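You operate a simulated robot arm through the tools that you are given. There is no shell and no other tool. Be economical: measure what you need, move in short steps, check, and stop when the job is done.

You run a simulated robot arm. Do the job below in one go: nothing can be reset, and whatever is moved stays where it is left.

TASK
Stir the pearls, cover the pot again and warm it till the lamp turns green.
Fine: use the green spoon and stand it back in the caddy; switch on, dial at WARM.
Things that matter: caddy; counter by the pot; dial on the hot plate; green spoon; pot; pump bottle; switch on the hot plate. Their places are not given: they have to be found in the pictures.

It is judged by the outcome, as a careful person would: the job done as asked, and still so three seconds after it is handed in. It fails if anything else is knocked over, pushed out of place, dropped, spilled or broken. Lids that push on must go on centred and level and be pressed home; caps that screw on are set level and turned clockwise until they are tight.

THE ROBOT
A 6-joint arm with a fingered hand, fixed in place. Base frame: the origin is at the foot of the arm, x ahead of it, y to its left, z up. Readings come in m, rad, newtons and seconds.
With the tool pointing down near the work surface it reaches from about 0.56 to 0.72 m from the base axis. Its first joint turns from -2.897 to 2.897 rad. Payload 4 kg.
Tool frame: the origin (TCP) lies between the finger pads and is the grasp point; the fingertips stand 0.02 m ahead of it; z points along the fingers, y is the line along which they close. Largest opening 0.14 m; the body of the gripper starts 0.054 m behind the TCP. The gripper is a hand of 3 fingers: y runs from the thumb to the fingers, the wrist lies at [0, 0, -0.215] in the tool frame, and closing takes about 1.5 s.
Orientation is that of the tool frame in the base frame, as a unit quaternion [x, y, z, w]. With the fingers straight down and closing along the base's y, the tool's x points along the base's -x, its y along +y and its z along -z.

THE INTERFACE
- The arm moves only by the tool step_arm. Its argument "deltas" is one flat list of numbers, 6 for each row, row after row: the shift along the base's x, y, z in units of 40 mm (1.0 is 40 mm), then the turn, a rotation vector about the base's x, y, z in units of 8 degrees (1.0 is 8 degrees). In form: [dx, dy, dz, rx, ry, rz, dx, dy, dz, rx, ry, rz, ...]. A call has 1 to 10 rows; each row shifts and turns the commanded pose from where the row before left it. "grip" is the opening, from 0 (shut) to 1 (fully open), set as the call begins (left out, the last holds). A call with a number of a shift or a turn outside -1 to 1 is refused whole. A row lasts 0.2 s, in which the tool goes at most 0.05 m and 0.15 rad; a call with a longer step from one row to the next is refused whole, and so is a gripper value outside its range. A pose out of reach is approached as far as the arm can. The call stops where the force on the tool passes 40 N (or 10 N more than at its start, if that is more) or the arm is blocked; 0.2 s more then pass. The fingers move at their own pace (about 0.045 m/s each) and stop on an object; they squeeze with about 29 N. The grip force told is the motor's: it shows also when the fingers shut on nothing. Time passes only in rows, and 0.2 s behind the last, so rows that do not move let the fingers close. The reply holds the time, the measured pose of the TCP, the force on the tool along the base axes, the opening and the grip force, in the units named above and with some noise, with the torque about the TCP (base axes, N m) and any sound that the robot's microphone picked up.
- Cameras (640 x 400 px; columns grow to the right, rows downward): "scene" is fixed at [0.387, -0.6511, 1.8826]; the picture's right is [0.98, -0.21, 0.00], its down [-0.11, -0.50, -0.86] and it looks along [0.18, 0.84, -0.51] (base axes); focal length 320 px, centre (320, 200). "wrist" rides on the gripper at [0.074, -0.043, -0.079] in the tool frame; the picture's right is [0.50, 0.87, 0.00], its down [-0.59, 0.34, -0.73] and it looks along [-0.64, 0.37, 0.68] (tool axes); focal length 275 px, centre (320, 200).
- camera(camera): a new picture of that camera. It takes no simulated time.
- lift_body(by): slides the trunk up (or, below 0, down) by that many m; the arm rides with it, the base frame stays. It gives what a move gives, with no picture.
- move_fingers(finger1, finger2, thumb_bend): sets how far each is bent, from 0 (flat) to 1 (curled in); at 0.3 the hand is open as for a grip, at 0.7 the pads meet at the TCP. One left out holds its place. A second passes; each finger stops where it meets its share of the squeeze, and holds until it gets a number again. A gripper value or a shape takes the hand back. It gives what a move gives, with no picture; readings hold the bend of each and the force on the fingers (four entries, about 0 where the hand has none), thumb and palm.
- hand_shape(shape): the hand has 3 fingers and takes this shape, open, in about a second: jaw (thumb against the fingers, like two jaws); tri (thumb and two fingers); tip (a fingertip pinch); poke (one finger out to press); point (the index stretched); flat (the hand flat); cup (the hand cupped); fist (a fist). The gripper value then closes the fingers along that shape, each until it touches; the sizes above hold for jaw. It gives what a move gives, with no picture.
- measure_at(camera, pixels): for up to 12 pixels [column, row] of the newest picture of that camera ("zoom" is the newest enlarged one), the place [x, y, z] in the base frame of the surface seen there, good to about 0.002 m, but the place of the scene camera against the robot may be out by one fixed shift of up to 0.025 m in any direction. It takes no simulated time.
- enlarge(camera, box): a new picture of the part [left, top, right, bottom] of that camera's present view, enlarged. It takes no simulated time.
- hand_in(): hands the job in; it is judged then, once.

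Go step by step. Measure first, check grasps and placings, and put right what went wrong. The budget is 80 turns and 34 pictures, counting those below and the enlarged ones. Unless the task says otherwise, let go and move clear before handing in, and close with one line.

The tools are called after "Call:" as a command line: name --argument value ..., lists and objects as JSON in quotes. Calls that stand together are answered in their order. step_arm: Moves the arm, as the interface text tells. Its arguments: {"type":"object","properties":{"deltas":{"type":"array"},"grip":{"type":"number"}},"required":["deltas"]} The other tools are called the same way: lift_body (by) slides the trunk up or down; hand_shape (shape) gives the hand a shape; move_fingers (finger1, finger2, thumb_bend) moves the fingers one by one; camera (camera) takes a picture; measure_at (camera, pixels) gives the place of the surface under pixels of a picture; enlarge (camera, box) takes an enlarged picture of a part of a camera's view; hand_in () hands the job in.

At the start:

```text
time: 0.0
tcp_pos: [0.3077, 0.3777, 1.6684]
tool_rot: [0.0, 1.0, 0.0, 0.0]
wrist_force: [0.2, 0.1, 0.0]
torque: [-0.02, 0.02, -0.04]
width: 0.1401
grasp_force: 0.1
shape: jaw
bend: [0.3, 0.3, 0.3]
finger forces: [0.0, 0.1, 0.1, 0.0, 0.0, 0.1]
trunk travel left (down, up): [-0.425, 0.165]
```

scene: 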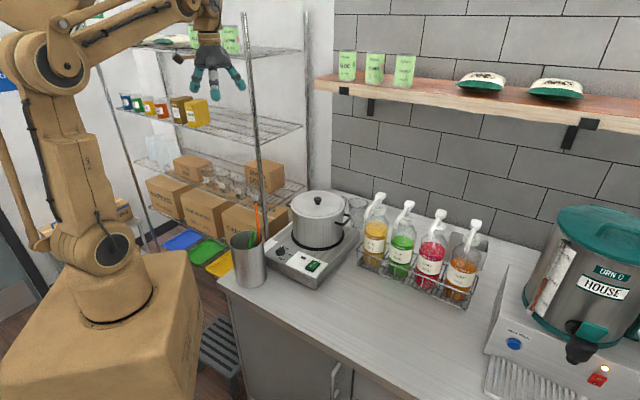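
wrist: 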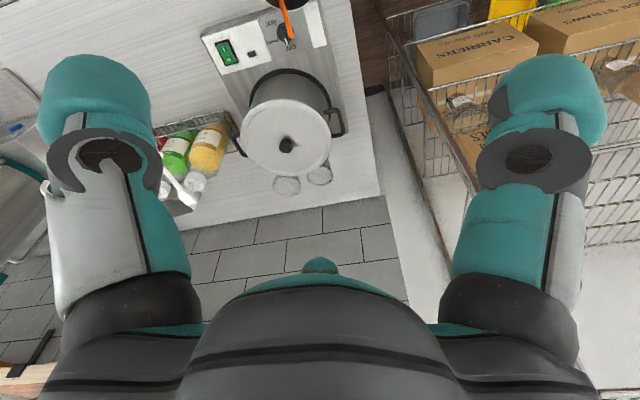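

The pot sits on the hot plate around scene pixel (318,220), and the caddy with spoons is at (248,255). I'll enlarge that area to see the details.

Call:
enlarge --camera "scene" --box '[220, 180, 380, 300]'

Call:
enlarge --camera "wrist" --box '[180, 0, 380, 200]'

```text
3.33 times, centred on (300, 240) of scene
```

zoom: 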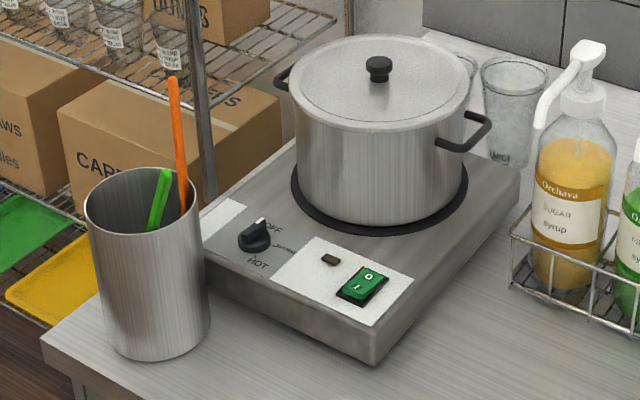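

```text
2.00 times, centred on (280, 100) of wrist
```

zoom: 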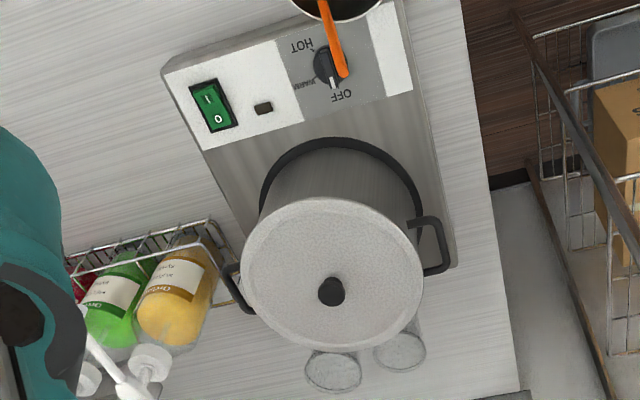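

I can see the knob, lid, dial (OFF), the rocker switch and the lamp in both views. I'll measure them in both cameras to get the scene offset.

Call:
measure_at --camera "zoom" --pixels '[[331, 289], [331, 203], [246, 280], [420, 280], [331, 345], [206, 95], [218, 120], [325, 62], [264, 108], [437, 240], [334, 80], [100, 60]]'

Call:
measure_at --camera "scene" --pixels '[[318, 200], [284, 252], [313, 267], [302, 258], [248, 285], [233, 240], [262, 240], [248, 233], [259, 240], [264, 232], [263, 203], [300, 293]]'

```text
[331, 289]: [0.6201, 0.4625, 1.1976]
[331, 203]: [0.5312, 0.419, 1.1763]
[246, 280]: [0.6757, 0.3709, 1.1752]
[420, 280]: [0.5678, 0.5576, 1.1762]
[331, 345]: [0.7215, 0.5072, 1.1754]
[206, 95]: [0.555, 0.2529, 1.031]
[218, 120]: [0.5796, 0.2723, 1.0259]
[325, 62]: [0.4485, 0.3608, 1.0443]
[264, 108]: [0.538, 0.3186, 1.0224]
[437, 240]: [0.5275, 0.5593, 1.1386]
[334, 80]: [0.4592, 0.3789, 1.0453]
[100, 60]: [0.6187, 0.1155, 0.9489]
```

```text
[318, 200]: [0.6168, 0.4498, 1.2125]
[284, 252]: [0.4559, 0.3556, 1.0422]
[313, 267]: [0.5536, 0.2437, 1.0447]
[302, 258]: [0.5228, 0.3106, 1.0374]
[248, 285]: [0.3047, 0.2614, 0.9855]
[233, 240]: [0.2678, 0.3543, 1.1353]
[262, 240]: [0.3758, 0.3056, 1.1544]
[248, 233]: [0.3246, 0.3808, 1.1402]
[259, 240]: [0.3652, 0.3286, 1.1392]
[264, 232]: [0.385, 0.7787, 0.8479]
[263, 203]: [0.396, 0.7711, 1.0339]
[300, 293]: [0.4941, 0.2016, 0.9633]
```

The wrist and scene readings differ by about 0.015 m in z. Next I'll take a closer look at the caddy and dial and measure the counter's free area.

Call:
enlarge --camera "scene" --box '[225, 195, 335, 290]'

Call:
measure_at --camera "scene" --pixels '[[360, 310], [345, 300], [390, 340], [320, 335], [370, 385], [400, 300], [360, 262], [465, 300], [428, 290], [375, 208], [375, 195], [440, 350]]'

```text
4.21 times, centred on (280, 242) of scene
```

zoom: 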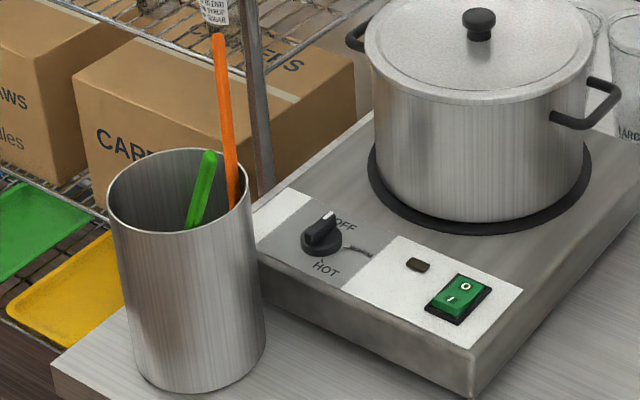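

```text
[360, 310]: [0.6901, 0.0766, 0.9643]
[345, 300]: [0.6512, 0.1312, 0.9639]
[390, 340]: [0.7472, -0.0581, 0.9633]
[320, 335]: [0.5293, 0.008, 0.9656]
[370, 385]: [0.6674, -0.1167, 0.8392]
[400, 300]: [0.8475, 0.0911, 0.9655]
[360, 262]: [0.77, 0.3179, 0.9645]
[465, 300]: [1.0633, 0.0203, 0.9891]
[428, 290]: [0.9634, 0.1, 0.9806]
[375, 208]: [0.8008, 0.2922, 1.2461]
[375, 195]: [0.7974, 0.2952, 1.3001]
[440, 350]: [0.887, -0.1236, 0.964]
```

Call:
measure_at --camera "zoom" --pixels '[[209, 156], [203, 180], [197, 205], [192, 224], [218, 40], [226, 110], [234, 195], [110, 200], [248, 190], [180, 232], [175, 150], [480, 14]]'

```text
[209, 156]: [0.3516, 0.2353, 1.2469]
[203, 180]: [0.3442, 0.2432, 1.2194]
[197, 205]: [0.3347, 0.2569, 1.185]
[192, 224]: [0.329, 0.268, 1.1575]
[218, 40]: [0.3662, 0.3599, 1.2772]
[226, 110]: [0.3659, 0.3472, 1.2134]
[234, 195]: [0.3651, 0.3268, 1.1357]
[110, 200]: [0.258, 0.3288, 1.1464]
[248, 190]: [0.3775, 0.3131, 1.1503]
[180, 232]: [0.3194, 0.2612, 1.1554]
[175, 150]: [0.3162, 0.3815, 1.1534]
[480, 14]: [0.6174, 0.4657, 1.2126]
```

The counter at about (0.65–0.75, 0.05) is free, the caddy is centred near (0.318, 0.322), and the green spoon leans toward −y with its top near (0.352, 0.235, 1.23). I'll start with the lid and move over the knob.

Call:
step_arm --deltas '[0.87, 0.236, -0.8, 0, 0, 0, 0.87, 0.236, -0.8, 0, 0, 0, 0.87, 0.236, -0.8, 0, 0, 0, 0.87, 0.236, -0.8, 0, 0, 0, 0.87, 0.236, -0.8, 0, 0, 0, 0.87, 0.236, -0.8, 0, 0, 0, 0.87, 0.236, -0.8, 0, 0, 0, 0.87, 0.236, -0.8, 0, 0, 0, 0.87, 0.236, -0.8, 0, 0, 0]' --grip 1

Call:
camera --camera "wrist"

```text
time: 2.0
tcp_pos: [0.6245, 0.4644, 1.3746]
tool_rot: [0.0, 1.0, -0.001, 0.0]
wrist_force: [1.0, 1.2, -0.1]
torque: [-0.03, 0.04, -0.01]
width: 0.1399
grasp_force: 0.0
shape: jaw
bend: [0.3, 0.3, 0.3]
finger forces: [0.0, 0.1, 0.0, 0.0, 0.1, 0.0]
trunk travel left (down, up): [-0.425, 0.165]
```

```text
28 pictures are left
```

wrist: 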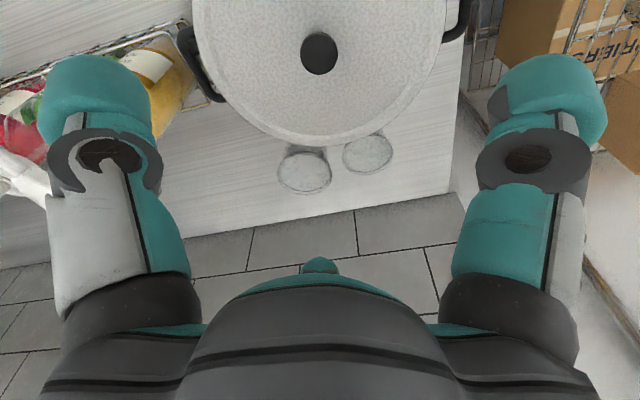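

The knob is at wrist pixel (319,52). I'll measure it and the lid rim.

Call:
measure_at --camera "wrist" --pixels '[[319, 52], [319, 36], [303, 52], [335, 52], [319, 70], [310, 138], [205, 60], [442, 20], [195, 15], [360, 120], [400, 100], [250, 110]]'

```text
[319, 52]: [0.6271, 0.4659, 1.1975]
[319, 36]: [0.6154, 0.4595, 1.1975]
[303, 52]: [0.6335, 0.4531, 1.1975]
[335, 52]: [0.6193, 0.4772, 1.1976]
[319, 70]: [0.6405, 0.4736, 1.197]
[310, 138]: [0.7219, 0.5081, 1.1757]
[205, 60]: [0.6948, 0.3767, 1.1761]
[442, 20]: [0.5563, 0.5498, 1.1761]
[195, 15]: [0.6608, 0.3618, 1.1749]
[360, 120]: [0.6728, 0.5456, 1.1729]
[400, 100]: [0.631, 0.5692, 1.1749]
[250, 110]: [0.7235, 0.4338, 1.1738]
```

The knob centre is (0.627, 0.466), its top is at z 1.1975 and it is about 28 mm wide. I'll descend with the fingers part closed.

Call:
step_arm --deltas '[0.03, 0.02, -0.8, 0, 0, 0, 0.03, 0.02, -0.8, 0, 0, 0, 0, 0, -0.8, 0, 0, 0, 0, 0, -0.8, 0, 0, 0, 0, 0, -0.5, 0, 0, 0, 0, 0, -0.4, 0, 0, 0, 0, 0, -0.15, 0, 0, 0, 0, 0, 0, 0, 0, 0]' --grip 0.45

Call:
camera --camera "wrist"

```text
time: 3.8
tcp_pos: [0.6244, 0.4636, 1.2088]
tool_rot: [0.0, 1.0, 0.0, 0.0]
wrist_force: [0.2, -0.8, -0.7]
torque: [0.01, 0.01, 0.01]
width: 0.0631
grasp_force: 0.2
shape: jaw
bend: [0.36, 0.36, 0.35]
finger forces: [0.0, 0.1, 0.1, 0.0, 0.0, 0.0]
trunk travel left (down, up): [-0.425, 0.165]
```

```text
27 pictures are left
```

wrist: 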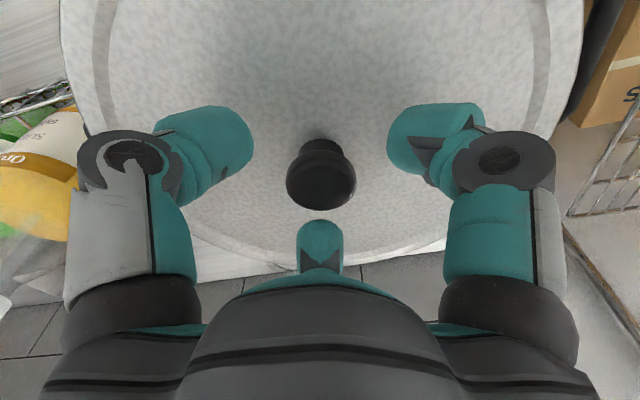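

The three fingertips surround the knob at (321,175) without touching it. I'll lower 7 mm and close.

Call:
step_arm --deltas '[0.05, 0.05, -0.1, 0, 0, 0, 0, 0, -0.1, 0, 0, 0]'

Call:
step_arm --deltas '[0, 0, 0, 0, 0, 0, 0, 0, 0, 0, 0, 0, 0, 0, 0, 0, 0, 0, 0, 0, 0, 0, 0, 0, 0, 0, 0, 0, 0, 0, 0, 0, 0, 0, 0, 0, 0, 0, 0, 0, 0, 0]' --grip 0

Call:
camera --camera "wrist"

```text
time: 4.4
tcp_pos: [0.6262, 0.4659, 1.2008]
tool_rot: [0.0, 1.0, 0.0, 0.0]
wrist_force: [0.5, -0.6, -1.1]
torque: [-0.01, 0.01, -0.01]
width: 0.0633
grasp_force: 0.0
shape: jaw
bend: [0.36, 0.36, 0.35]
finger forces: [0.0, 0.0, 0.0, 0.0, 0.0, 0.0]
trunk travel left (down, up): [-0.425, 0.165]
```

```text
time: 6.0
tcp_pos: [0.6258, 0.4662, 1.2002]
tool_rot: [0.0, 1.0, 0.001, 0.0]
wrist_force: [0.5, 0.5, -0.5]
torque: [0.01, 0.01, 0.0]
width: 0.0276
grasp_force: 29.2
shape: jaw
bend: [0.96, 0.46, 0.5]
finger forces: [24.4, 25.4, 0.0, 0.0, 25.4, 0.0]
trunk travel left (down, up): [-0.425, 0.165]
heard: snap
```

```text
26 pictures are left
```

wrist: 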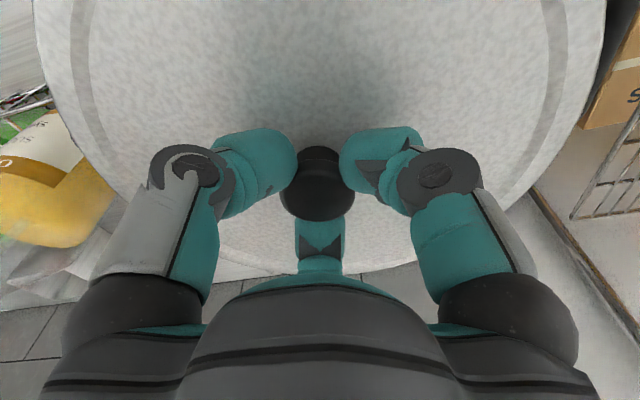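

It has gripped at 27.6 mm with about 25 N on each finger. I'll lift 9 cm straight up.

Call:
step_arm --deltas '[0, 0, 0.3, 0, 0, 0, 0, 0, 0.5, 0, 0, 0, 0, 0, 0.8, 0, 0, 0, 0, 0, 0.8, 0, 0, 0]'

Call:
camera --camera "scene"

```text
time: 7.0
tcp_pos: [0.6251, 0.4671, 1.298]
tool_rot: [0.0, 1.0, 0.0, 0.0]
wrist_force: [-0.1, 0.1, -1.9]
torque: [0.0, 0.01, -0.02]
width: 0.0275
grasp_force: 28.7
shape: jaw
bend: [0.96, 0.46, 0.5]
finger forces: [24.6, 25.5, 0.0, 0.0, 25.3, 0.1]
trunk travel left (down, up): [-0.425, 0.165]
```

```text
25 pictures are left
```

scene: 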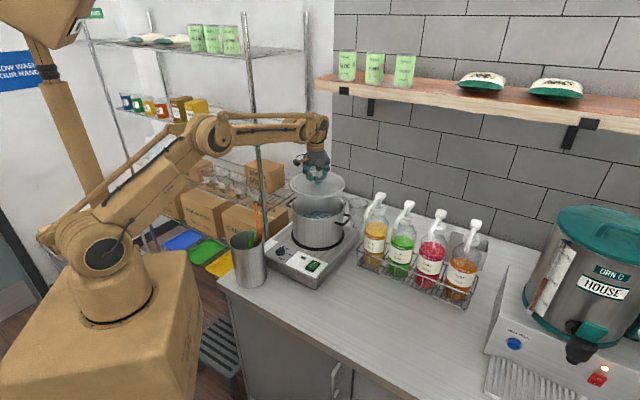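

The lid came off clean and level. I'll carry it around the pumps to the free counter at about (0.68, 0.10).

Call:
step_arm --deltas '[-0.325, -0.885, 0.2, 0, 0, 0, -0.325, -0.885, 0.2, 0, 0, 0, -0.325, -0.885, 0.2, 0, 0, 0, -0.325, -0.885, 0.2, 0, 0, 0, -0.325, -0.885, 0.2, 0, 0, 0, 0.6, -0.95, 0, 0, 0, 0, 0.6, -0.95, 0, 0, 0, 0, 0.6, -0.95, 0, 0, 0, 0, 0.6, -0.95, 0, 0, 0, 0, 0.6, -0.95, 0, 0, 0, 0]'

Call:
step_arm --deltas '[0, 0, -0.9, 0, 0, 0, 0, 0, -0.9, 0, 0, 0, 0, 0, -0.9, 0, 0, 0, 0, 0, -0.9, 0, 0, 0, 0, 0, -0.9, 0, 0, 0, 0, 0, -0.9, 0, 0, 0, 0, 0, -0.9, 0, 0, 0]'

Call:
camera --camera "scene"

```text
time: 9.2
tcp_pos: [0.6801, 0.0975, 1.3385]
tool_rot: [0.0, 1.0, 0.0, -0.001]
wrist_force: [1.0, -0.8, -1.8]
torque: [0.02, 0.02, -0.02]
width: 0.0275
grasp_force: 28.9
shape: jaw
bend: [0.96, 0.46, 0.5]
finger forces: [24.5, 26.0, 0.0, 0.1, 25.1, 0.0]
trunk travel left (down, up): [-0.425, 0.165]
```

```text
time: 10.8
tcp_pos: [0.6812, 0.1001, 1.0844]
tool_rot: [0.001, 1.0, 0.0, 0.0]
wrist_force: [0.0, -0.2, -2.3]
torque: [-0.03, -0.03, 0.01]
width: 0.027
grasp_force: 28.9
shape: jaw
bend: [0.96, 0.46, 0.5]
finger forces: [24.4, 26.3, 0.1, 0.0, 24.9, 0.1]
trunk travel left (down, up): [-0.425, 0.165]
```

```text
24 pictures are left
```

scene: 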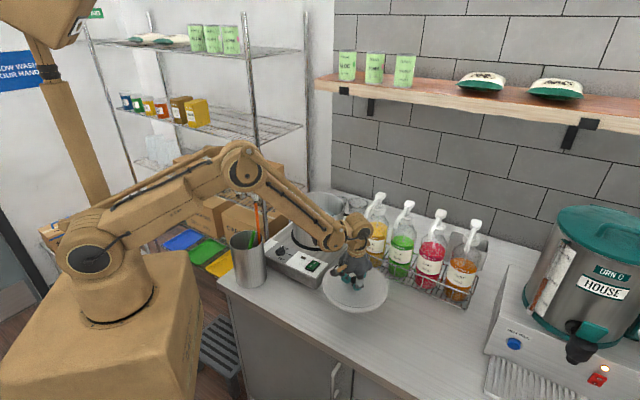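

The lid hovers about 10 cm above the free counter at pixel (355,290). I'll go down, with the last part slow until contact.

Call:
step_arm --deltas '[0, 0, -0.8, 0, 0, 0, 0, 0, -0.8, 0, 0, 0, 0, 0, -0.3, 0, 0, 0, 0, 0, 0, 0, 0, 0]'

Call:
step_arm --deltas '[0, 0, -0.1, 0, 0, 0, 0, 0, -0.1, 0, 0, 0, 0, 0, -0.1, 0, 0, 0, 0, 0, -0.1, 0, 0, 0]'

```text
time: 11.8
tcp_pos: [0.6808, 0.0985, 1.0096]
tool_rot: [0.001, 1.0, 0.0, 0.0]
wrist_force: [0.5, 0.0, -2.1]
torque: [-0.01, 0.0, 0.06]
width: 0.0272
grasp_force: 29.2
shape: jaw
bend: [0.96, 0.46, 0.5]
finger forces: [24.3, 26.2, 0.0, 0.0, 24.9, 0.1]
trunk travel left (down, up): [-0.425, 0.165]
```

```text
time: 12.8
tcp_pos: [0.6798, 0.0997, 0.9933]
tool_rot: [-0.001, 1.0, 0.0, 0.0]
wrist_force: [-0.4, 0.4, -1.9]
torque: [0.02, 0.01, -0.02]
width: 0.0275
grasp_force: 28.6
shape: jaw
bend: [0.96, 0.46, 0.5]
finger forces: [24.3, 26.3, 0.0, 0.0, 25.0, 0.0]
trunk travel left (down, up): [-0.425, 0.165]
```

No contact yet at TCP z 0.993, so I'll keep descending slowly.

Call:
step_arm --deltas '[0, 0, -0.07, 0, 0, 0, 0, 0, -0.07, 0, 0, 0, 0, 0, -0.07, 0, 0, 0, 0, 0, -0.07, 0, 0, 0]'

```text
time: 13.7
tcp_pos: [0.6797, 0.0986, 0.9885]
tool_rot: [0.0, 1.0, 0.0, 0.002]
wrist_force: [1.1, -0.5, 31.7]
torque: [-0.06, -0.15, 0.07]
width: 0.0292
grasp_force: 28.8
shape: jaw
bend: [0.97, 0.45, 0.5]
finger forces: [31.3, 34.1, 0.0, 0.0, 36.0, 0.0]
trunk travel left (down, up): [-0.425, 0.165]
stopped in row 4: the force on the tool passed its limit at 43 N (the readings are from after the stop); the commanded pose is now the measured one
```

The lid is down: contact came at z 0.988 and it is level. I'll ease off, release and rise.

Call:
step_arm --deltas '[0, 0, 0.02, 0, 0, 0, 0, 0, 0, 0, 0, 0, 0, 0, 0, 0, 0, 0, 0, 0, 0, 0, 0, 0, 0, 0, 0, 0, 0, 0]' --grip 0.5

Call:
step_arm --deltas '[0, 0, 0.3, 0, 0, 0, 0, 0, 0.6, 0, 0, 0, 0, 0, 0.9, 0, 0, 0, 0, 0, 0.9, 0, 0, 0, 0, 0, 0.9, 0, 0, 0, 0, 0, 0.9, 0, 0, 0, 0, 0, 0.9, 0, 0, 0, 0, 0, 0.9, 0, 0, 0, 0, 0, 0.9, 0, 0, 0, 0, 0, 0.9, 0, 0, 0]'

Call:
camera --camera "wrist"

```text
time: 14.8
tcp_pos: [0.6815, 0.0994, 0.9876]
tool_rot: [0.0, 1.0, 0.0, 0.0]
wrist_force: [-0.7, -0.9, 1.6]
torque: [-0.01, 0.03, 0.02]
width: 0.0693
grasp_force: 0.0
shape: jaw
bend: [0.34, 0.34, 0.33]
finger forces: [0.6, 0.4, 0.1, 0.1, 0.7, 0.0]
trunk travel left (down, up): [-0.425, 0.165]
```

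```text
time: 17.1
tcp_pos: [0.6811, 0.099, 1.311]
tool_rot: [0.001, 1.0, 0.0, 0.001]
wrist_force: [0.3, -0.9, 0.2]
torque: [-0.02, -0.02, -0.01]
width: 0.0695
grasp_force: 0.1
shape: jaw
bend: [0.34, 0.34, 0.33]
finger forces: [0.0, 0.1, 0.1, 0.1, 0.0, 0.0]
trunk travel left (down, up): [-0.425, 0.165]
```

```text
23 pictures are left
```

wrist: 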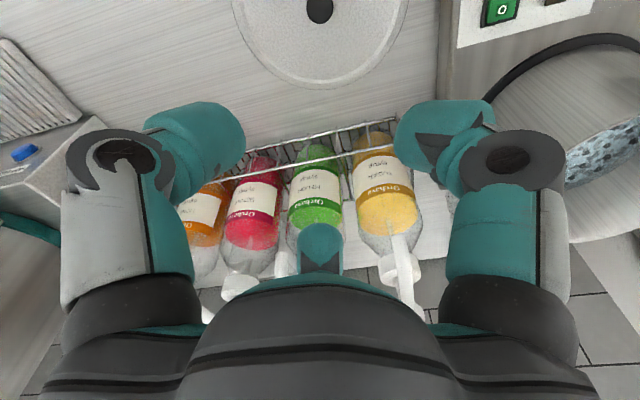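

The lid is resting well on the counter at (320,10) in the wrist view. Next I'll go to a standoff above the green spoon, with the tool tilted along its axis, to check its position.

Call:
step_arm --deltas '[-0.934, 0.331, 0.09, 0, 0, 0, -0.934, 0.331, 0.09, 0, 0, 0, -0.934, 0.331, 0.09, 0, 0, 0, -0.934, 0.331, 0.09, 0, 0, 0, -0.934, 0.331, 0.09, 0.62, 0.43, 0, -0.934, 0.331, 0.09, 0.62, 0.43, 0, -0.934, 0.331, 0.09, 0.62, 0.43, 0, -0.934, 0.331, 0.09, 0.62, 0.43, 0, 0, 0, 0, 0, 0, 0]' --grip 0.5

Call:
camera --camera "wrist"

Call:
camera --camera "scene"

```text
time: 19.1
tcp_pos: [0.3838, 0.2062, 1.3385]
tool_rot: [0.0, 0.978, 0.171, -0.119]
wrist_force: [0.4, 0.2, -0.4]
torque: [0.03, 0.02, -0.01]
width: 0.0696
grasp_force: 0.0
shape: jaw
bend: [0.34, 0.34, 0.33]
finger forces: [0.1, 0.0, 0.1, 0.0, 0.0, 0.0]
trunk travel left (down, up): [-0.425, 0.165]
```

```text
22 pictures are left
```

wrist: 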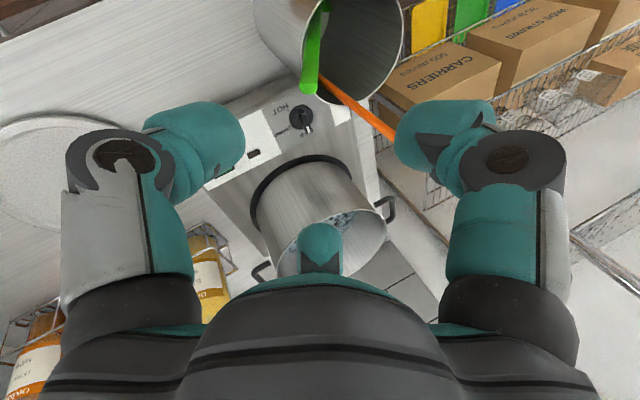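

```text
21 pictures are left
```

scene: 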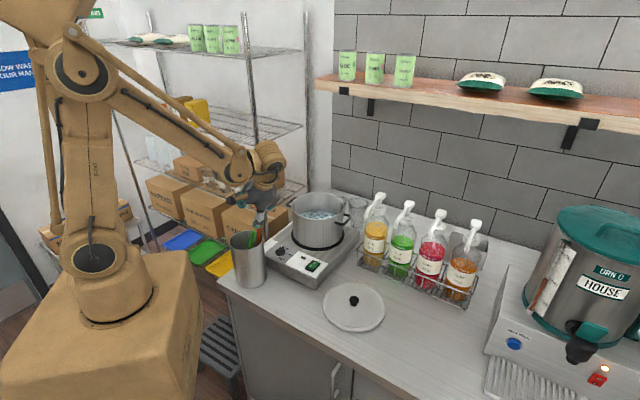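

The tilt is right. The green handle is at wrist pixels (312,40)–(310,90) and the orange one at (360,110). I'll measure along the green handle.

Call:
measure_at --camera "wrist" --pixels '[[309, 90], [310, 78], [312, 62], [315, 40], [320, 15], [303, 62], [319, 65], [390, 133], [340, 92], [402, 30], [272, 50], [350, 100]]'

```text
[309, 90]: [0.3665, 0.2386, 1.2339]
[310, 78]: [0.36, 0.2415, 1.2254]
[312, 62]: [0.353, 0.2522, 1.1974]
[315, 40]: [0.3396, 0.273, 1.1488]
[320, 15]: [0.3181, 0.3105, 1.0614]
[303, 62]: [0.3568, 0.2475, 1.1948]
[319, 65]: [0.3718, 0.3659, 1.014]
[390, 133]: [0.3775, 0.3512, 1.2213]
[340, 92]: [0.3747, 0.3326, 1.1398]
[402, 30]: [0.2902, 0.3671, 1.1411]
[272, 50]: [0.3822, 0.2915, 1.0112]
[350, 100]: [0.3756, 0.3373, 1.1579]
```

The green handle axis passes (0.358, 0.253, 1.20) with direction (0.23, −0.38, 0.89). I'll line up on the axis and slide down along it.

Call:
step_arm --deltas '[0.25, -0.33, 0, 0, 0, 0, 0, 0, 0, 0, 0, 0, -0.178, 0.297, -0.693, 0, 0, 0, -0.178, 0.297, -0.693, 0, 0, 0, -0.178, 0.297, -0.693, 0, 0, 0, -0.178, 0.297, -0.693, 0, 0, 0]'

Call:
camera --camera "wrist"

```text
time: 20.4
tcp_pos: [0.3636, 0.2399, 1.2288]
tool_rot: [0.0, 0.978, 0.172, -0.119]
wrist_force: [-0.6, 0.0, -0.4]
torque: [-0.05, 0.0, 0.01]
width: 0.0697
grasp_force: 0.0
shape: jaw
bend: [0.34, 0.34, 0.33]
finger forces: [0.1, 0.0, 0.0, 0.1, 0.0, 0.0]
trunk travel left (down, up): [-0.425, 0.165]
```

```text
20 pictures are left
```

wrist: 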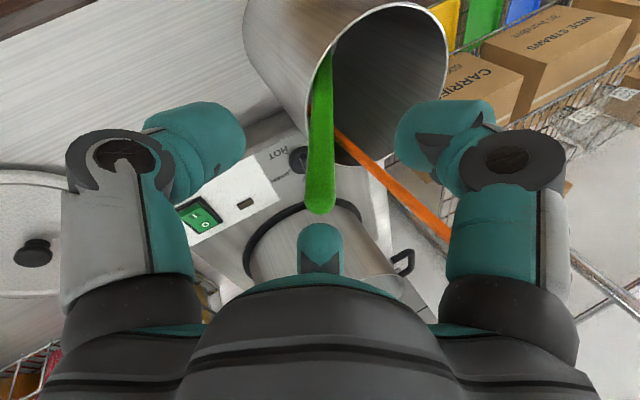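

The handle top sits right at the grasp centre (320,205). I'll go 3.5 cm further along it and close.

Call:
step_arm --deltas '[-0.178, 0.297, -0.693, 0, 0, 0, -0.04, 0.06, -0.14, 0, 0, 0, 0, 0, 0, 0, 0, 0]'

Call:
step_arm --deltas '[0, 0, 0, 0, 0, 0, 0, 0, 0, 0, 0, 0, 0, 0, 0, 0, 0, 0, 0, 0, 0, 0, 0, 0, 0, 0, 0, 0, 0, 0, 0, 0, 0, 0, 0, 0, 0, 0, 0, 0, 0, 0]' --grip 0

Call:
camera --camera "wrist"

```text
time: 21.2
tcp_pos: [0.3548, 0.255, 1.1958]
tool_rot: [0.0, 0.978, 0.172, -0.118]
wrist_force: [-0.6, -0.1, 0.4]
torque: [-0.05, -0.01, -0.01]
width: 0.07
grasp_force: 0.1
shape: jaw
bend: [0.34, 0.34, 0.33]
finger forces: [0.0, 0.0, 0.1, 0.1, 0.0, 0.0]
trunk travel left (down, up): [-0.425, 0.165]
```

```text
time: 22.9
tcp_pos: [0.3549, 0.2535, 1.1954]
tool_rot: [0.0, 0.978, 0.173, -0.118]
wrist_force: [-1.0, 0.6, 0.7]
torque: [0.01, 0.0, 0.0]
width: 0.0043
grasp_force: 29.3
shape: jaw
bend: [0.68, 0.66, 0.67]
finger forces: [20.3, 29.4, 0.0, 0.1, 31.1, 0.1]
trunk travel left (down, up): [-0.425, 0.165]
```

```text
19 pictures are left
```

wrist: 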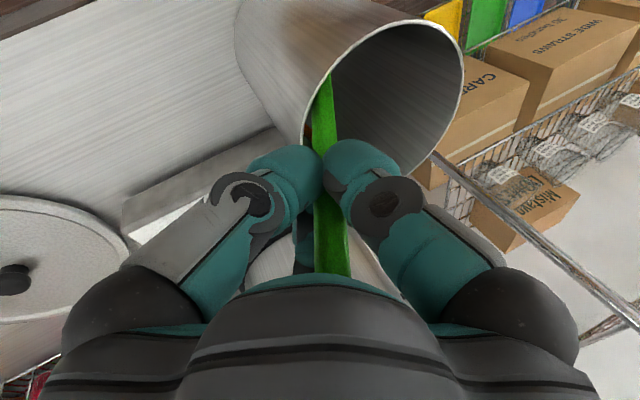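

All three fingers grip the handle at (325,200). I'll lift the spoon straight up out of the caddy.

Call:
step_arm --deltas '[0, 0, 0.4, 0, 0, 0, 0, 0, 0.7, 0, 0, 0, 0, 0, 0.9, 0, 0, 0, 0, 0, 0.9, 0, 0, 0, 0, 0, 0.9, 0, 0, 0, 0, 0, 0.9, 0, 0, 0, 0, 0, 0.9, 0, 0, 0, 0, 0, 0.9, 0, 0, 0]'

Call:
camera --camera "scene"

```text
time: 24.6
tcp_pos: [0.3528, 0.255, 1.4555]
tool_rot: [0.0, 0.978, 0.172, -0.119]
wrist_force: [0.4, 0.5, 0.2]
torque: [-0.04, 0.0, -0.01]
width: 0.0041
grasp_force: 29.0
shape: jaw
bend: [0.68, 0.66, 0.68]
finger forces: [20.6, 29.9, 0.1, 0.1, 28.2, 0.0]
trunk travel left (down, up): [-0.425, 0.165]
```

```text
18 pictures are left
```

scene: 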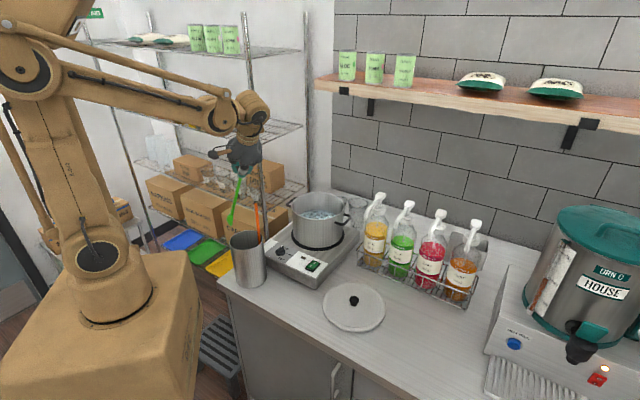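

The spoon is out and the orange one stayed put. I'll measure the tip near scene pixel (230,222), and the pot rim and pearls.

Call:
enlarge --camera "scene" --box '[205, 150, 365, 250]'

Call:
measure_at --camera "scene" --pixels '[[230, 223], [230, 218], [233, 205], [238, 185], [241, 175], [320, 215], [312, 217], [330, 213], [295, 206], [345, 205], [318, 194], [320, 210]]'

```text
4.00 times, centred on (285, 200) of scene
```

zoom: 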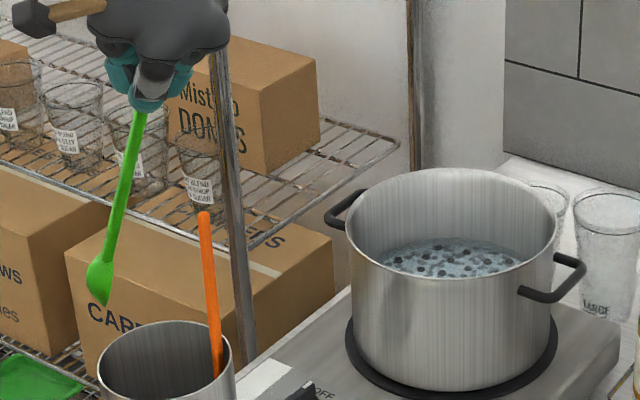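

```text
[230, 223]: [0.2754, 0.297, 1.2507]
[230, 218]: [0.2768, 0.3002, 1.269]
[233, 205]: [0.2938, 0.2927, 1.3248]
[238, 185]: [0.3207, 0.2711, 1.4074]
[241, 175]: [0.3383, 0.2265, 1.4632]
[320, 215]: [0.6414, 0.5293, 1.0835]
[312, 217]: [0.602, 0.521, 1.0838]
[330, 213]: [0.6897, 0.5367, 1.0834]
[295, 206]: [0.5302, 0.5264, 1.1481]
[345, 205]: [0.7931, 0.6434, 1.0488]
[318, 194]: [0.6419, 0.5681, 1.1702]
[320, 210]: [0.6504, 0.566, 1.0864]
```

The bowl tip is about 0.234 m below the grip, the pearl surface is at z ≈ 1.068 and the rim at ≈ 1.155. I'll bring the spoon upright and carry it over the pot centre.

Call:
step_arm --deltas '[0, 0, 0.5, -0.44, -0.7, 0, 0, 0, 0.3, -0.44, -0.7, 0, 0.85, 0.656, 0, -0.44, -0.7, 0, 0.85, 0.656, 0, 0, 0, 0, 0.85, 0.656, 0, 0, 0, 0, 0.85, 0.656, 0, 0, 0, 0, 0.85, 0.656, 0, 0, 0, 0, 0.85, 0.656, 0, 0, 0, 0, 0.85, 0.656, 0, 0, 0, 0, 0.85, 0.656, 0, 0, 0, 0]'

Call:
camera --camera "wrist"

Call:
enlarge --camera "scene" --box '[245, 130, 405, 250]'

```text
time: 26.9
tcp_pos: [0.6295, 0.4666, 1.4852]
tool_rot: [-0.014, 0.996, 0.079, 0.025]
wrist_force: [0.3, 0.9, -0.6]
torque: [-0.04, -0.01, 0.0]
width: 0.0042
grasp_force: 28.7
shape: jaw
bend: [0.72, 0.66, 0.68]
finger forces: [22.0, 29.2, 0.0, 0.0, 25.6, 0.1]
trunk travel left (down, up): [-0.425, 0.165]
```

```text
16 pictures are left
```

wrist: 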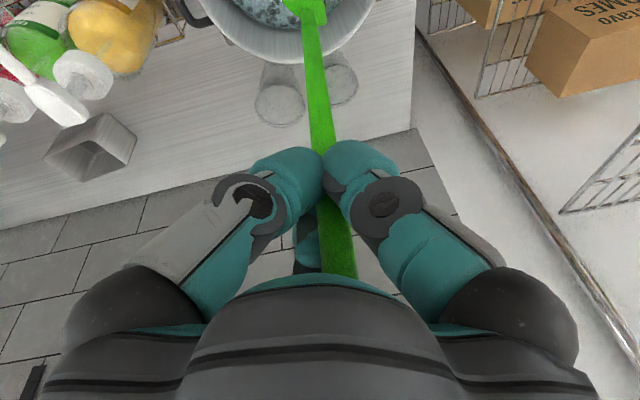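

```text
3.33 times, centred on (325, 190) of scene
```

zoom: 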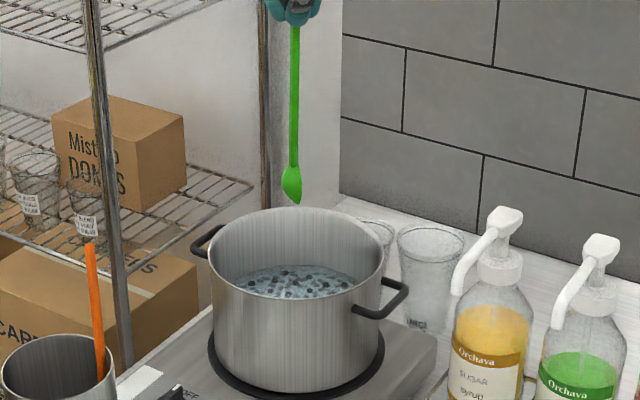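

Call:
measure_at --camera "zoom" --pixels '[[294, 200], [291, 185], [293, 150], [294, 100], [295, 40]]'

Call:
measure_at --camera "wrist" --pixels '[[310, 10], [309, 40], [317, 100], [275, 15], [352, 22], [300, 57]]'

```text
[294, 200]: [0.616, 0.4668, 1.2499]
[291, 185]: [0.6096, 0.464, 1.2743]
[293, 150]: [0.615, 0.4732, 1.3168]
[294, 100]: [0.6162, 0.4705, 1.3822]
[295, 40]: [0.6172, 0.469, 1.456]
```

```text
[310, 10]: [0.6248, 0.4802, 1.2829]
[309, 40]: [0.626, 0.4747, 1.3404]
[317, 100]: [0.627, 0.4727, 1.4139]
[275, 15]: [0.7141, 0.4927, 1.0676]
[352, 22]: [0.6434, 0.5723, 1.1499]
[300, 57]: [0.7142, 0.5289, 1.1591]
```

The spoon hangs vertical over the pot centre with its tip at z ≈ 1.235. I'll lower it about 0.19 m so the bowl goes into the pearls.

Call:
step_arm --deltas '[0, -0.1, -0.95, 0, 0, 0, 0, 0, -0.95, 0, 0, 0, 0, 0, -0.95, 0, 0, 0, 0, 0, -0.95, 0, 0, 0, 0, 0, -0.6, 0, 0, 0, 0, 0, -0.3, 0, 0, 0]'

Call:
enlarge --camera "scene" --box '[245, 130, 405, 250]'

```text
time: 28.2
tcp_pos: [0.6265, 0.4598, 1.3006]
tool_rot: [-0.014, 0.996, 0.079, 0.026]
wrist_force: [0.7, -0.9, -1.0]
torque: [-0.01, -0.02, 0.0]
width: 0.0042
grasp_force: 29.0
shape: jaw
bend: [0.72, 0.66, 0.84]
finger forces: [21.9, 28.9, 0.0, 0.1, 25.3, 0.1]
trunk travel left (down, up): [-0.425, 0.165]
```

```text
3.33 times, centred on (325, 190) of scene
```

zoom: 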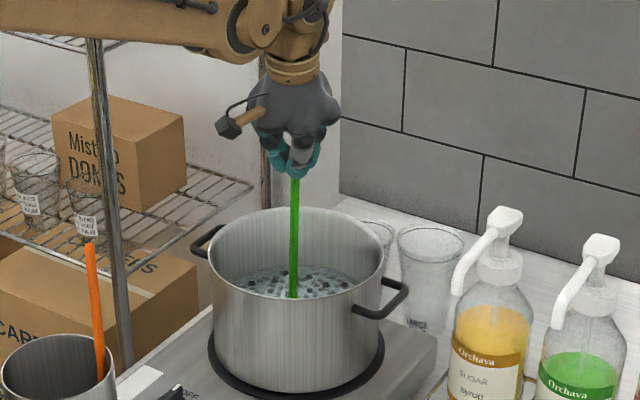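

The bowl is immersed in the pearls with no contact force. I'll stir in circles of 4 cm radius.

Call:
step_arm --deltas '[1.0, 0, -0.1, 0, 0, 0, -0.234, 0.643, 0, 0, 0, 0, -0.592, 0.342, 0, 0, 0, 0, -0.674, -0.119, 0, 0, 0, 0, -0.44, -0.524, 0, 0, 0, 0, 0, -0.684, 0, 0, 0, 0, 0.44, -0.524, 0, 0, 0, 0, 0.674, -0.119, 0, 0, 0, 0, 0.592, 0.342, 0, 0, 0, 0, 0.234, 0.643, 0, 0, 0, 0]'

Call:
step_arm --deltas '[-0.234, 0.643, 0, 0, 0, 0, -0.592, 0.342, 0, 0, 0, 0, -0.674, -0.119, 0, 0, 0, 0, -0.44, -0.524, 0, 0, 0, 0, 0, -0.684, 0, 0, 0, 0, 0.44, -0.524, 0, 0, 0, 0, 0.674, -0.119, 0, 0, 0, 0, 0.592, 0.342, 0, 0, 0, 0, 0.234, 0.643, 0, 0, 0, 0]'

Call:
step_arm --deltas '[-0.234, 0.643, 0, 0, 0, 0, -0.592, 0.342, 0, 0, 0, 0, -0.674, -0.119, 0, 0, 0, 0, -0.44, -0.524, 0, 0, 0, 0, 0, -0.684, 0, 0, 0, 0, 0.44, -0.524, 0, 0, 0, 0, 0.674, -0.119, 0, 0, 0, 0, 0.592, 0.342, 0, 0, 0, 0, 0.234, 0.643, 0, 0, 0, 0]'

Call:
enlarge --camera "scene" --box '[245, 130, 405, 250]'

```text
time: 30.4
tcp_pos: [0.6656, 0.4609, 1.2951]
tool_rot: [-0.014, 0.996, 0.079, 0.026]
wrist_force: [-0.3, 0.7, -0.5]
torque: [-0.02, -0.01, 0.03]
width: 0.0042
grasp_force: 28.7
shape: jaw
bend: [0.72, 0.66, 0.84]
finger forces: [21.8, 28.4, 0.0, 0.0, 24.9, 0.0]
trunk travel left (down, up): [-0.425, 0.165]
```

```text
time: 32.5
tcp_pos: [0.6679, 0.4615, 1.2951]
tool_rot: [-0.014, 0.996, 0.079, 0.026]
wrist_force: [-0.2, 0.2, 0.0]
torque: [0.0, 0.02, 0.02]
width: 0.0041
grasp_force: 29.3
shape: jaw
bend: [0.72, 0.66, 0.84]
finger forces: [21.7, 28.0, 0.0, 0.1, 24.6, 0.1]
trunk travel left (down, up): [-0.425, 0.165]
```

```text
time: 34.5
tcp_pos: [0.6671, 0.4598, 1.2957]
tool_rot: [-0.014, 0.997, 0.078, 0.026]
wrist_force: [-0.7, -0.7, -0.7]
torque: [-0.02, -0.01, 0.0]
width: 0.0041
grasp_force: 29.6
shape: jaw
bend: [0.72, 0.66, 0.84]
finger forces: [21.7, 27.6, 0.0, 0.1, 24.0, 0.0]
trunk travel left (down, up): [-0.425, 0.165]
```

```text
3.33 times, centred on (325, 190) of scene
```

zoom: 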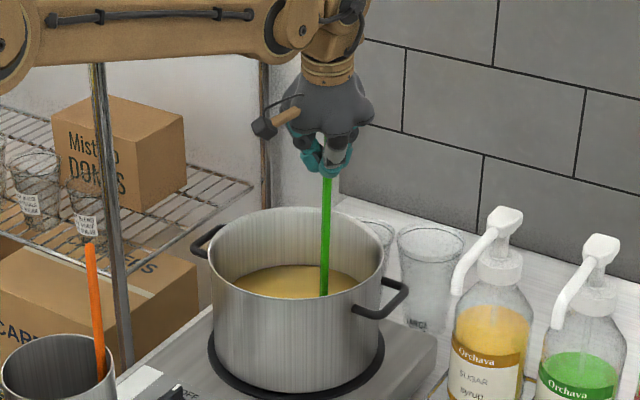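

The contents have turned uniform tan, so they're stirred. I'll lift the spoon over the pot and let it drip for a moment.

Call:
step_arm --deltas '[-0.7, 0, 0.3, 0, 0, 0, -0.3, 0, 0.7, 0, 0, 0, 0, 0, 0.7, 0, 0, 0, 0, 0, 0.7, 0, 0, 0, 0, 0, 0, 0, 0, 0, 0, 0, 0, 0, 0, 0, 0, 0, 0, 0, 0, 0, 0, 0, 0, 0, 0, 0, 0, 0, 0, 0, 0, 0, 0, 0, 0, 0, 0, 0]'

Call:
step_arm --deltas '[0, 0, 0.6, 0, 0, 0, 0, 0, 0.9, 0, 0, 0, 0, 0, 0.9, 0, 0, 0, 0, 0, 0, 0, 0, 0, 0, 0, 0, 0, 0, 0, 0, 0, 0, 0, 0, 0, 0, 0, 0, 0, 0, 0]'

```text
time: 36.6
tcp_pos: [0.6273, 0.4595, 1.3912]
tool_rot: [-0.015, 0.996, 0.079, 0.026]
wrist_force: [0.3, -0.4, -0.9]
torque: [-0.01, -0.06, 0.0]
width: 0.0042
grasp_force: 29.0
shape: jaw
bend: [0.72, 0.66, 0.84]
finger forces: [21.7, 27.5, 0.0, 0.0, 23.8, 0.0]
trunk travel left (down, up): [-0.425, 0.165]
```

```text
time: 38.2
tcp_pos: [0.6257, 0.4583, 1.4861]
tool_rot: [-0.014, 0.996, 0.08, 0.026]
wrist_force: [0.5, 0.2, 0.4]
torque: [-0.02, 0.0, 0.02]
width: 0.004
grasp_force: 29.0
shape: jaw
bend: [0.72, 0.66, 0.84]
finger forces: [21.7, 27.4, 0.1, 0.0, 23.8, 0.0]
trunk travel left (down, up): [-0.425, 0.165]
```

I'll carry it to the caddy, then tilt it about 15° so it leans like before, away from the orange spoon.

Call:
step_arm --deltas '[-0.884, -0.565, 0.3, 0, 0, 0, -0.884, -0.565, 0.3, 0, 0, 0, -0.884, -0.565, 0.2, 0, 0, 0, -0.884, -0.565, 0, 0, 0, 0, -0.884, -0.565, 0, 0, 0, 0, -0.884, -0.565, 0, 0, 0, 0, -0.884, -0.565, 0, 0, 0, 0, -0.884, -0.565, 0, 0, 0, 0, 0, 0, 0, 0, 0, 0]'

Call:
step_arm --deltas '[0, 0, 0, 0.525, 0.344, 0, 0, 0, 0, 0.525, 0.344, 0, 0, 0, 0, 0.525, 0.344, 0, 0, 0, 0, 0, 0, 0]'

Call:
enlarge --camera "scene" --box '[185, 140, 325, 290]'

```text
time: 40.2
tcp_pos: [0.3446, 0.2794, 1.5196]
tool_rot: [-0.014, 0.996, 0.079, 0.024]
wrist_force: [0.7, -0.2, -0.8]
torque: [0.04, -0.01, -0.01]
width: 0.0041
grasp_force: 29.4
shape: jaw
bend: [0.72, 0.66, 0.84]
finger forces: [21.7, 27.2, 0.1, 0.0, 23.3, 0.0]
trunk travel left (down, up): [-0.425, 0.165]
```

```text
time: 41.2
tcp_pos: [0.343, 0.2773, 1.5212]
tool_rot: [-0.006, 0.981, 0.189, -0.044]
wrist_force: [-1.1, 1.0, -0.1]
torque: [-0.02, 0.01, 0.03]
width: 0.0041
grasp_force: 29.2
shape: jaw
bend: [0.72, 0.66, 0.84]
finger forces: [22.4, 26.7, 0.0, 0.0, 22.7, 0.0]
trunk travel left (down, up): [-0.425, 0.165]
```

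```text
2.67 times, centred on (255, 215) of scene
```

zoom: 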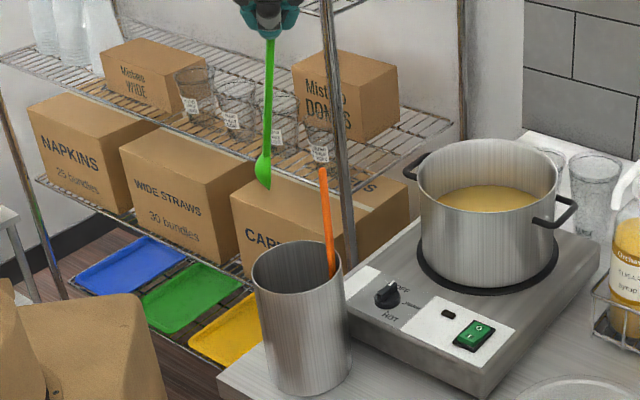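

Call:
measure_at --camera "zoom" --pixels '[[265, 186], [263, 170], [266, 140], [268, 100], [270, 60]]'

```text
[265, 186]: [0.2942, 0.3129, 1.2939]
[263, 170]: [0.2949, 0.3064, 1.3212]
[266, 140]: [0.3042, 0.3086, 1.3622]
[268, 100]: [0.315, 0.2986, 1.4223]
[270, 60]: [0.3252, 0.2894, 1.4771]
```

The tip is at about (0.304, 0.313), inside the caddy mouth (centre 0.328, 0.3215, radius 0.06). I'll lower it.

Call:
step_arm --deltas '[0.1, 0.1, -0.9, 0, 0, 0, 0, 0, -0.9, 0, 0, 0, 0, 0, -0.9, 0, 0, 0, 0, 0, -0.9, 0, 0, 0, 0, 0, -0.9, 0, 0, 0, 0, 0, -0.9, 0, 0, 0, 0, 0, -0.9, 0, 0, 0, 0, 0, -0.7, 0, 0, 0]'

Call:
step_arm --deltas '[0, 0, -0.2, 0, 0, 0, 0, 0, -0.2, 0, 0, 0, 0, 0, -0.2, 0, 0, 0, 0, 0, -0.2, 0, 0, 0]'

Call:
enlarge --camera "scene" --box '[185, 140, 325, 290]'

```text
time: 43.0
tcp_pos: [0.3489, 0.2831, 1.2384]
tool_rot: [-0.005, 0.981, 0.19, -0.045]
wrist_force: [-0.1, 0.1, -0.9]
torque: [-0.01, 0.0, -0.01]
width: 0.004
grasp_force: 28.7
shape: jaw
bend: [0.72, 0.66, 0.84]
finger forces: [22.9, 26.9, 0.0, 0.0, 21.5, 0.0]
trunk travel left (down, up): [-0.425, 0.165]
```

```text
time: 44.0
tcp_pos: [0.3478, 0.2818, 1.208]
tool_rot: [-0.005, 0.981, 0.191, -0.045]
wrist_force: [1.0, -0.7, 3.7]
torque: [0.01, -0.01, -0.01]
width: 0.0042
grasp_force: 29.3
shape: jaw
bend: [0.72, 0.66, 0.84]
finger forces: [23.7, 27.5, 0.1, 0.1, 22.4, 0.0]
trunk travel left (down, up): [-0.425, 0.165]
```

```text
2.67 times, centred on (255, 215) of scene
```

zoom: 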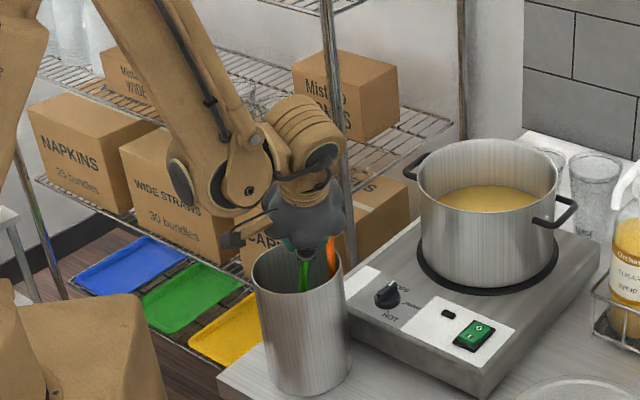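

The bowl touches the caddy floor (3.7 N). I'll release gently and back out along the handle.

Call:
step_arm --deltas '[0, 0, 0, 0, 0, 0, 0, 0, 0, 0, 0, 0, 0, 0, 0, 0, 0, 0, 0, 0, 0, 0, 0, 0, 0, 0, 0, 0, 0, 0, 0, 0, 0, 0, 0, 0]' --grip 0.35

Call:
step_arm --deltas '[0.06, -0.12, 0.4, 0, 0, 0, 0.1, -0.2, 0.6, 0, 0, 0, 0.12, -0.26, 0.8, 0, 0, 0, 0.12, -0.26, 0.8, 0, 0, 0, 0.12, -0.26, 0.8, 0, 0, 0, 0, 0, 0.9, 0, 0, 0, 0, 0, 0.9, 0, 0, 0]'

Call:
camera --camera "scene"

```text
time: 45.5
tcp_pos: [0.3471, 0.2824, 1.2077]
tool_rot: [-0.005, 0.981, 0.19, -0.045]
wrist_force: [-0.6, -0.4, -0.3]
torque: [0.04, 0.03, 0.02]
width: 0.0486
grasp_force: 0.1
shape: jaw
bend: [0.41, 0.41, 0.4]
finger forces: [0.0, 0.0, 0.1, 0.1, 0.0, 0.0]
trunk travel left (down, up): [-0.425, 0.165]
```

```text
time: 47.0
tcp_pos: [0.3679, 0.2373, 1.4149]
tool_rot: [-0.006, 0.981, 0.189, -0.045]
wrist_force: [-0.4, 0.5, -0.2]
torque: [0.01, 0.01, 0.01]
width: 0.0487
grasp_force: 0.1
shape: jaw
bend: [0.41, 0.41, 0.4]
finger forces: [0.0, 0.1, 0.0, 0.0, 0.1, 0.0]
trunk travel left (down, up): [-0.425, 0.165]
```

```text
10 pictures are left
```

scene: 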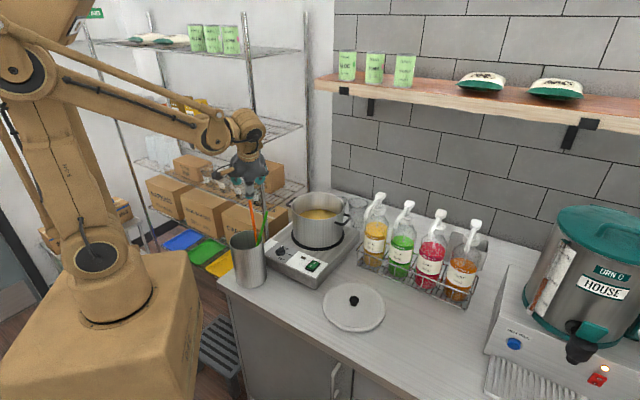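

Both spoons stand in the caddy. Now I'll return to straight-down and go above the lid knob at (0.6805, 0.099).

Call:
step_arm --deltas '[0.977, -0.431, 0, 0, 0, 0, 0.977, -0.431, 0, 0, 0, 0, 0.977, -0.431, -0.3, -0.685, -0.163, -0.018, 0.977, -0.431, -0.3, -0.685, -0.163, -0.018, 0.977, -0.431, -0.3, -0.685, -0.163, -0.018, 0.977, -0.431, -0.3, -0.685, -0.163, -0.018, 0.977, -0.431, -0.3, 0, 0, 0, 0.977, -0.431, -0.3, 0, 0, 0, 0, 0, 0, 0, 0, 0]' --grip 0.5

```text
time: 49.0
tcp_pos: [0.6803, 0.1, 1.344]
tool_rot: [-0.001, 1.0, 0.0, 0.0]
wrist_force: [0.0, 0.5, 1.0]
torque: [-0.02, -0.02, 0.02]
width: 0.0699
grasp_force: 0.1
shape: jaw
bend: [0.34, 0.34, 0.33]
finger forces: [0.0, 0.0, 0.1, 0.0, 0.0, 0.0]
trunk travel left (down, up): [-0.425, 0.165]
```

Straight down and directly above the knob. I'll descend to the same grasp height as before.

Call:
step_arm --deltas '[0, 0, -0.95, 0, 0, 0, 0, 0, -0.95, 0, 0, 0, 0, 0, -0.95, 0, 0, 0, 0, 0, -0.95, 0, 0, 0, 0, 0, -0.95, 0, 0, 0, 0, 0, -0.95, 0, 0, 0, 0, 0, -0.95, 0, 0, 0, 0, 0, -0.95, 0, 0, 0, 0, 0, -0.8, 0, 0, 0, 0, 0, -0.2, 0, 0, 0]'

Call:
camera --camera "wrist"

```text
time: 51.2
tcp_pos: [0.6832, 0.1, 0.9991]
tool_rot: [-0.001, 1.0, -0.001, 0.001]
wrist_force: [0.1, 0.9, 1.3]
torque: [0.02, -0.02, 0.0]
width: 0.0696
grasp_force: 0.0
shape: jaw
bend: [0.34, 0.34, 0.33]
finger forces: [0.0, 0.0, 0.1, 0.0, 0.1, 0.0]
trunk travel left (down, up): [-0.425, 0.165]
```

```text
9 pictures are left
```

wrist: 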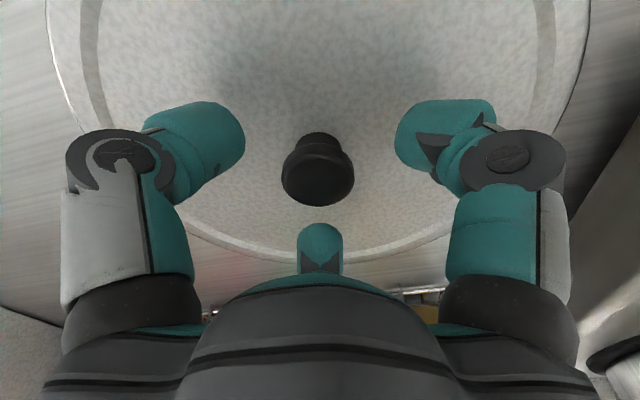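

The knob at (317,175) is centred between the fingers. I'll lower 10 mm and close.

Call:
step_arm --deltas '[0, 0, -0.13, 0, 0, 0, 0, 0, -0.13, 0, 0, 0]'

Call:
step_arm --deltas '[0, 0, 0, 0, 0, 0, 0, 0, 0, 0, 0, 0, 0, 0, 0, 0, 0, 0, 0, 0, 0, 0, 0, 0, 0, 0, 0, 0, 0, 0, 0, 0, 0, 0, 0, 0, 0, 0, 0, 0, 0, 0]' --grip 0

```text
time: 51.9
tcp_pos: [0.6829, 0.1005, 0.989]
tool_rot: [-0.001, 1.0, -0.001, 0.001]
wrist_force: [0.4, -0.6, -0.5]
torque: [0.01, -0.01, 0.0]
width: 0.0698
grasp_force: 0.0
shape: jaw
bend: [0.34, 0.34, 0.33]
finger forces: [0.0, 0.0, 0.0, 0.0, 0.0, 0.1]
trunk travel left (down, up): [-0.425, 0.165]
```

```text
time: 53.5
tcp_pos: [0.6825, 0.1008, 0.9902]
tool_rot: [-0.001, 1.0, -0.001, 0.0]
wrist_force: [-0.1, 0.3, 0.4]
torque: [-0.03, 0.01, -0.01]
width: 0.028
grasp_force: 28.6
shape: jaw
bend: [0.96, 0.48, 0.48]
finger forces: [24.4, 25.2, 0.1, 0.0, 25.6, 0.0]
trunk travel left (down, up): [-0.425, 0.165]
```

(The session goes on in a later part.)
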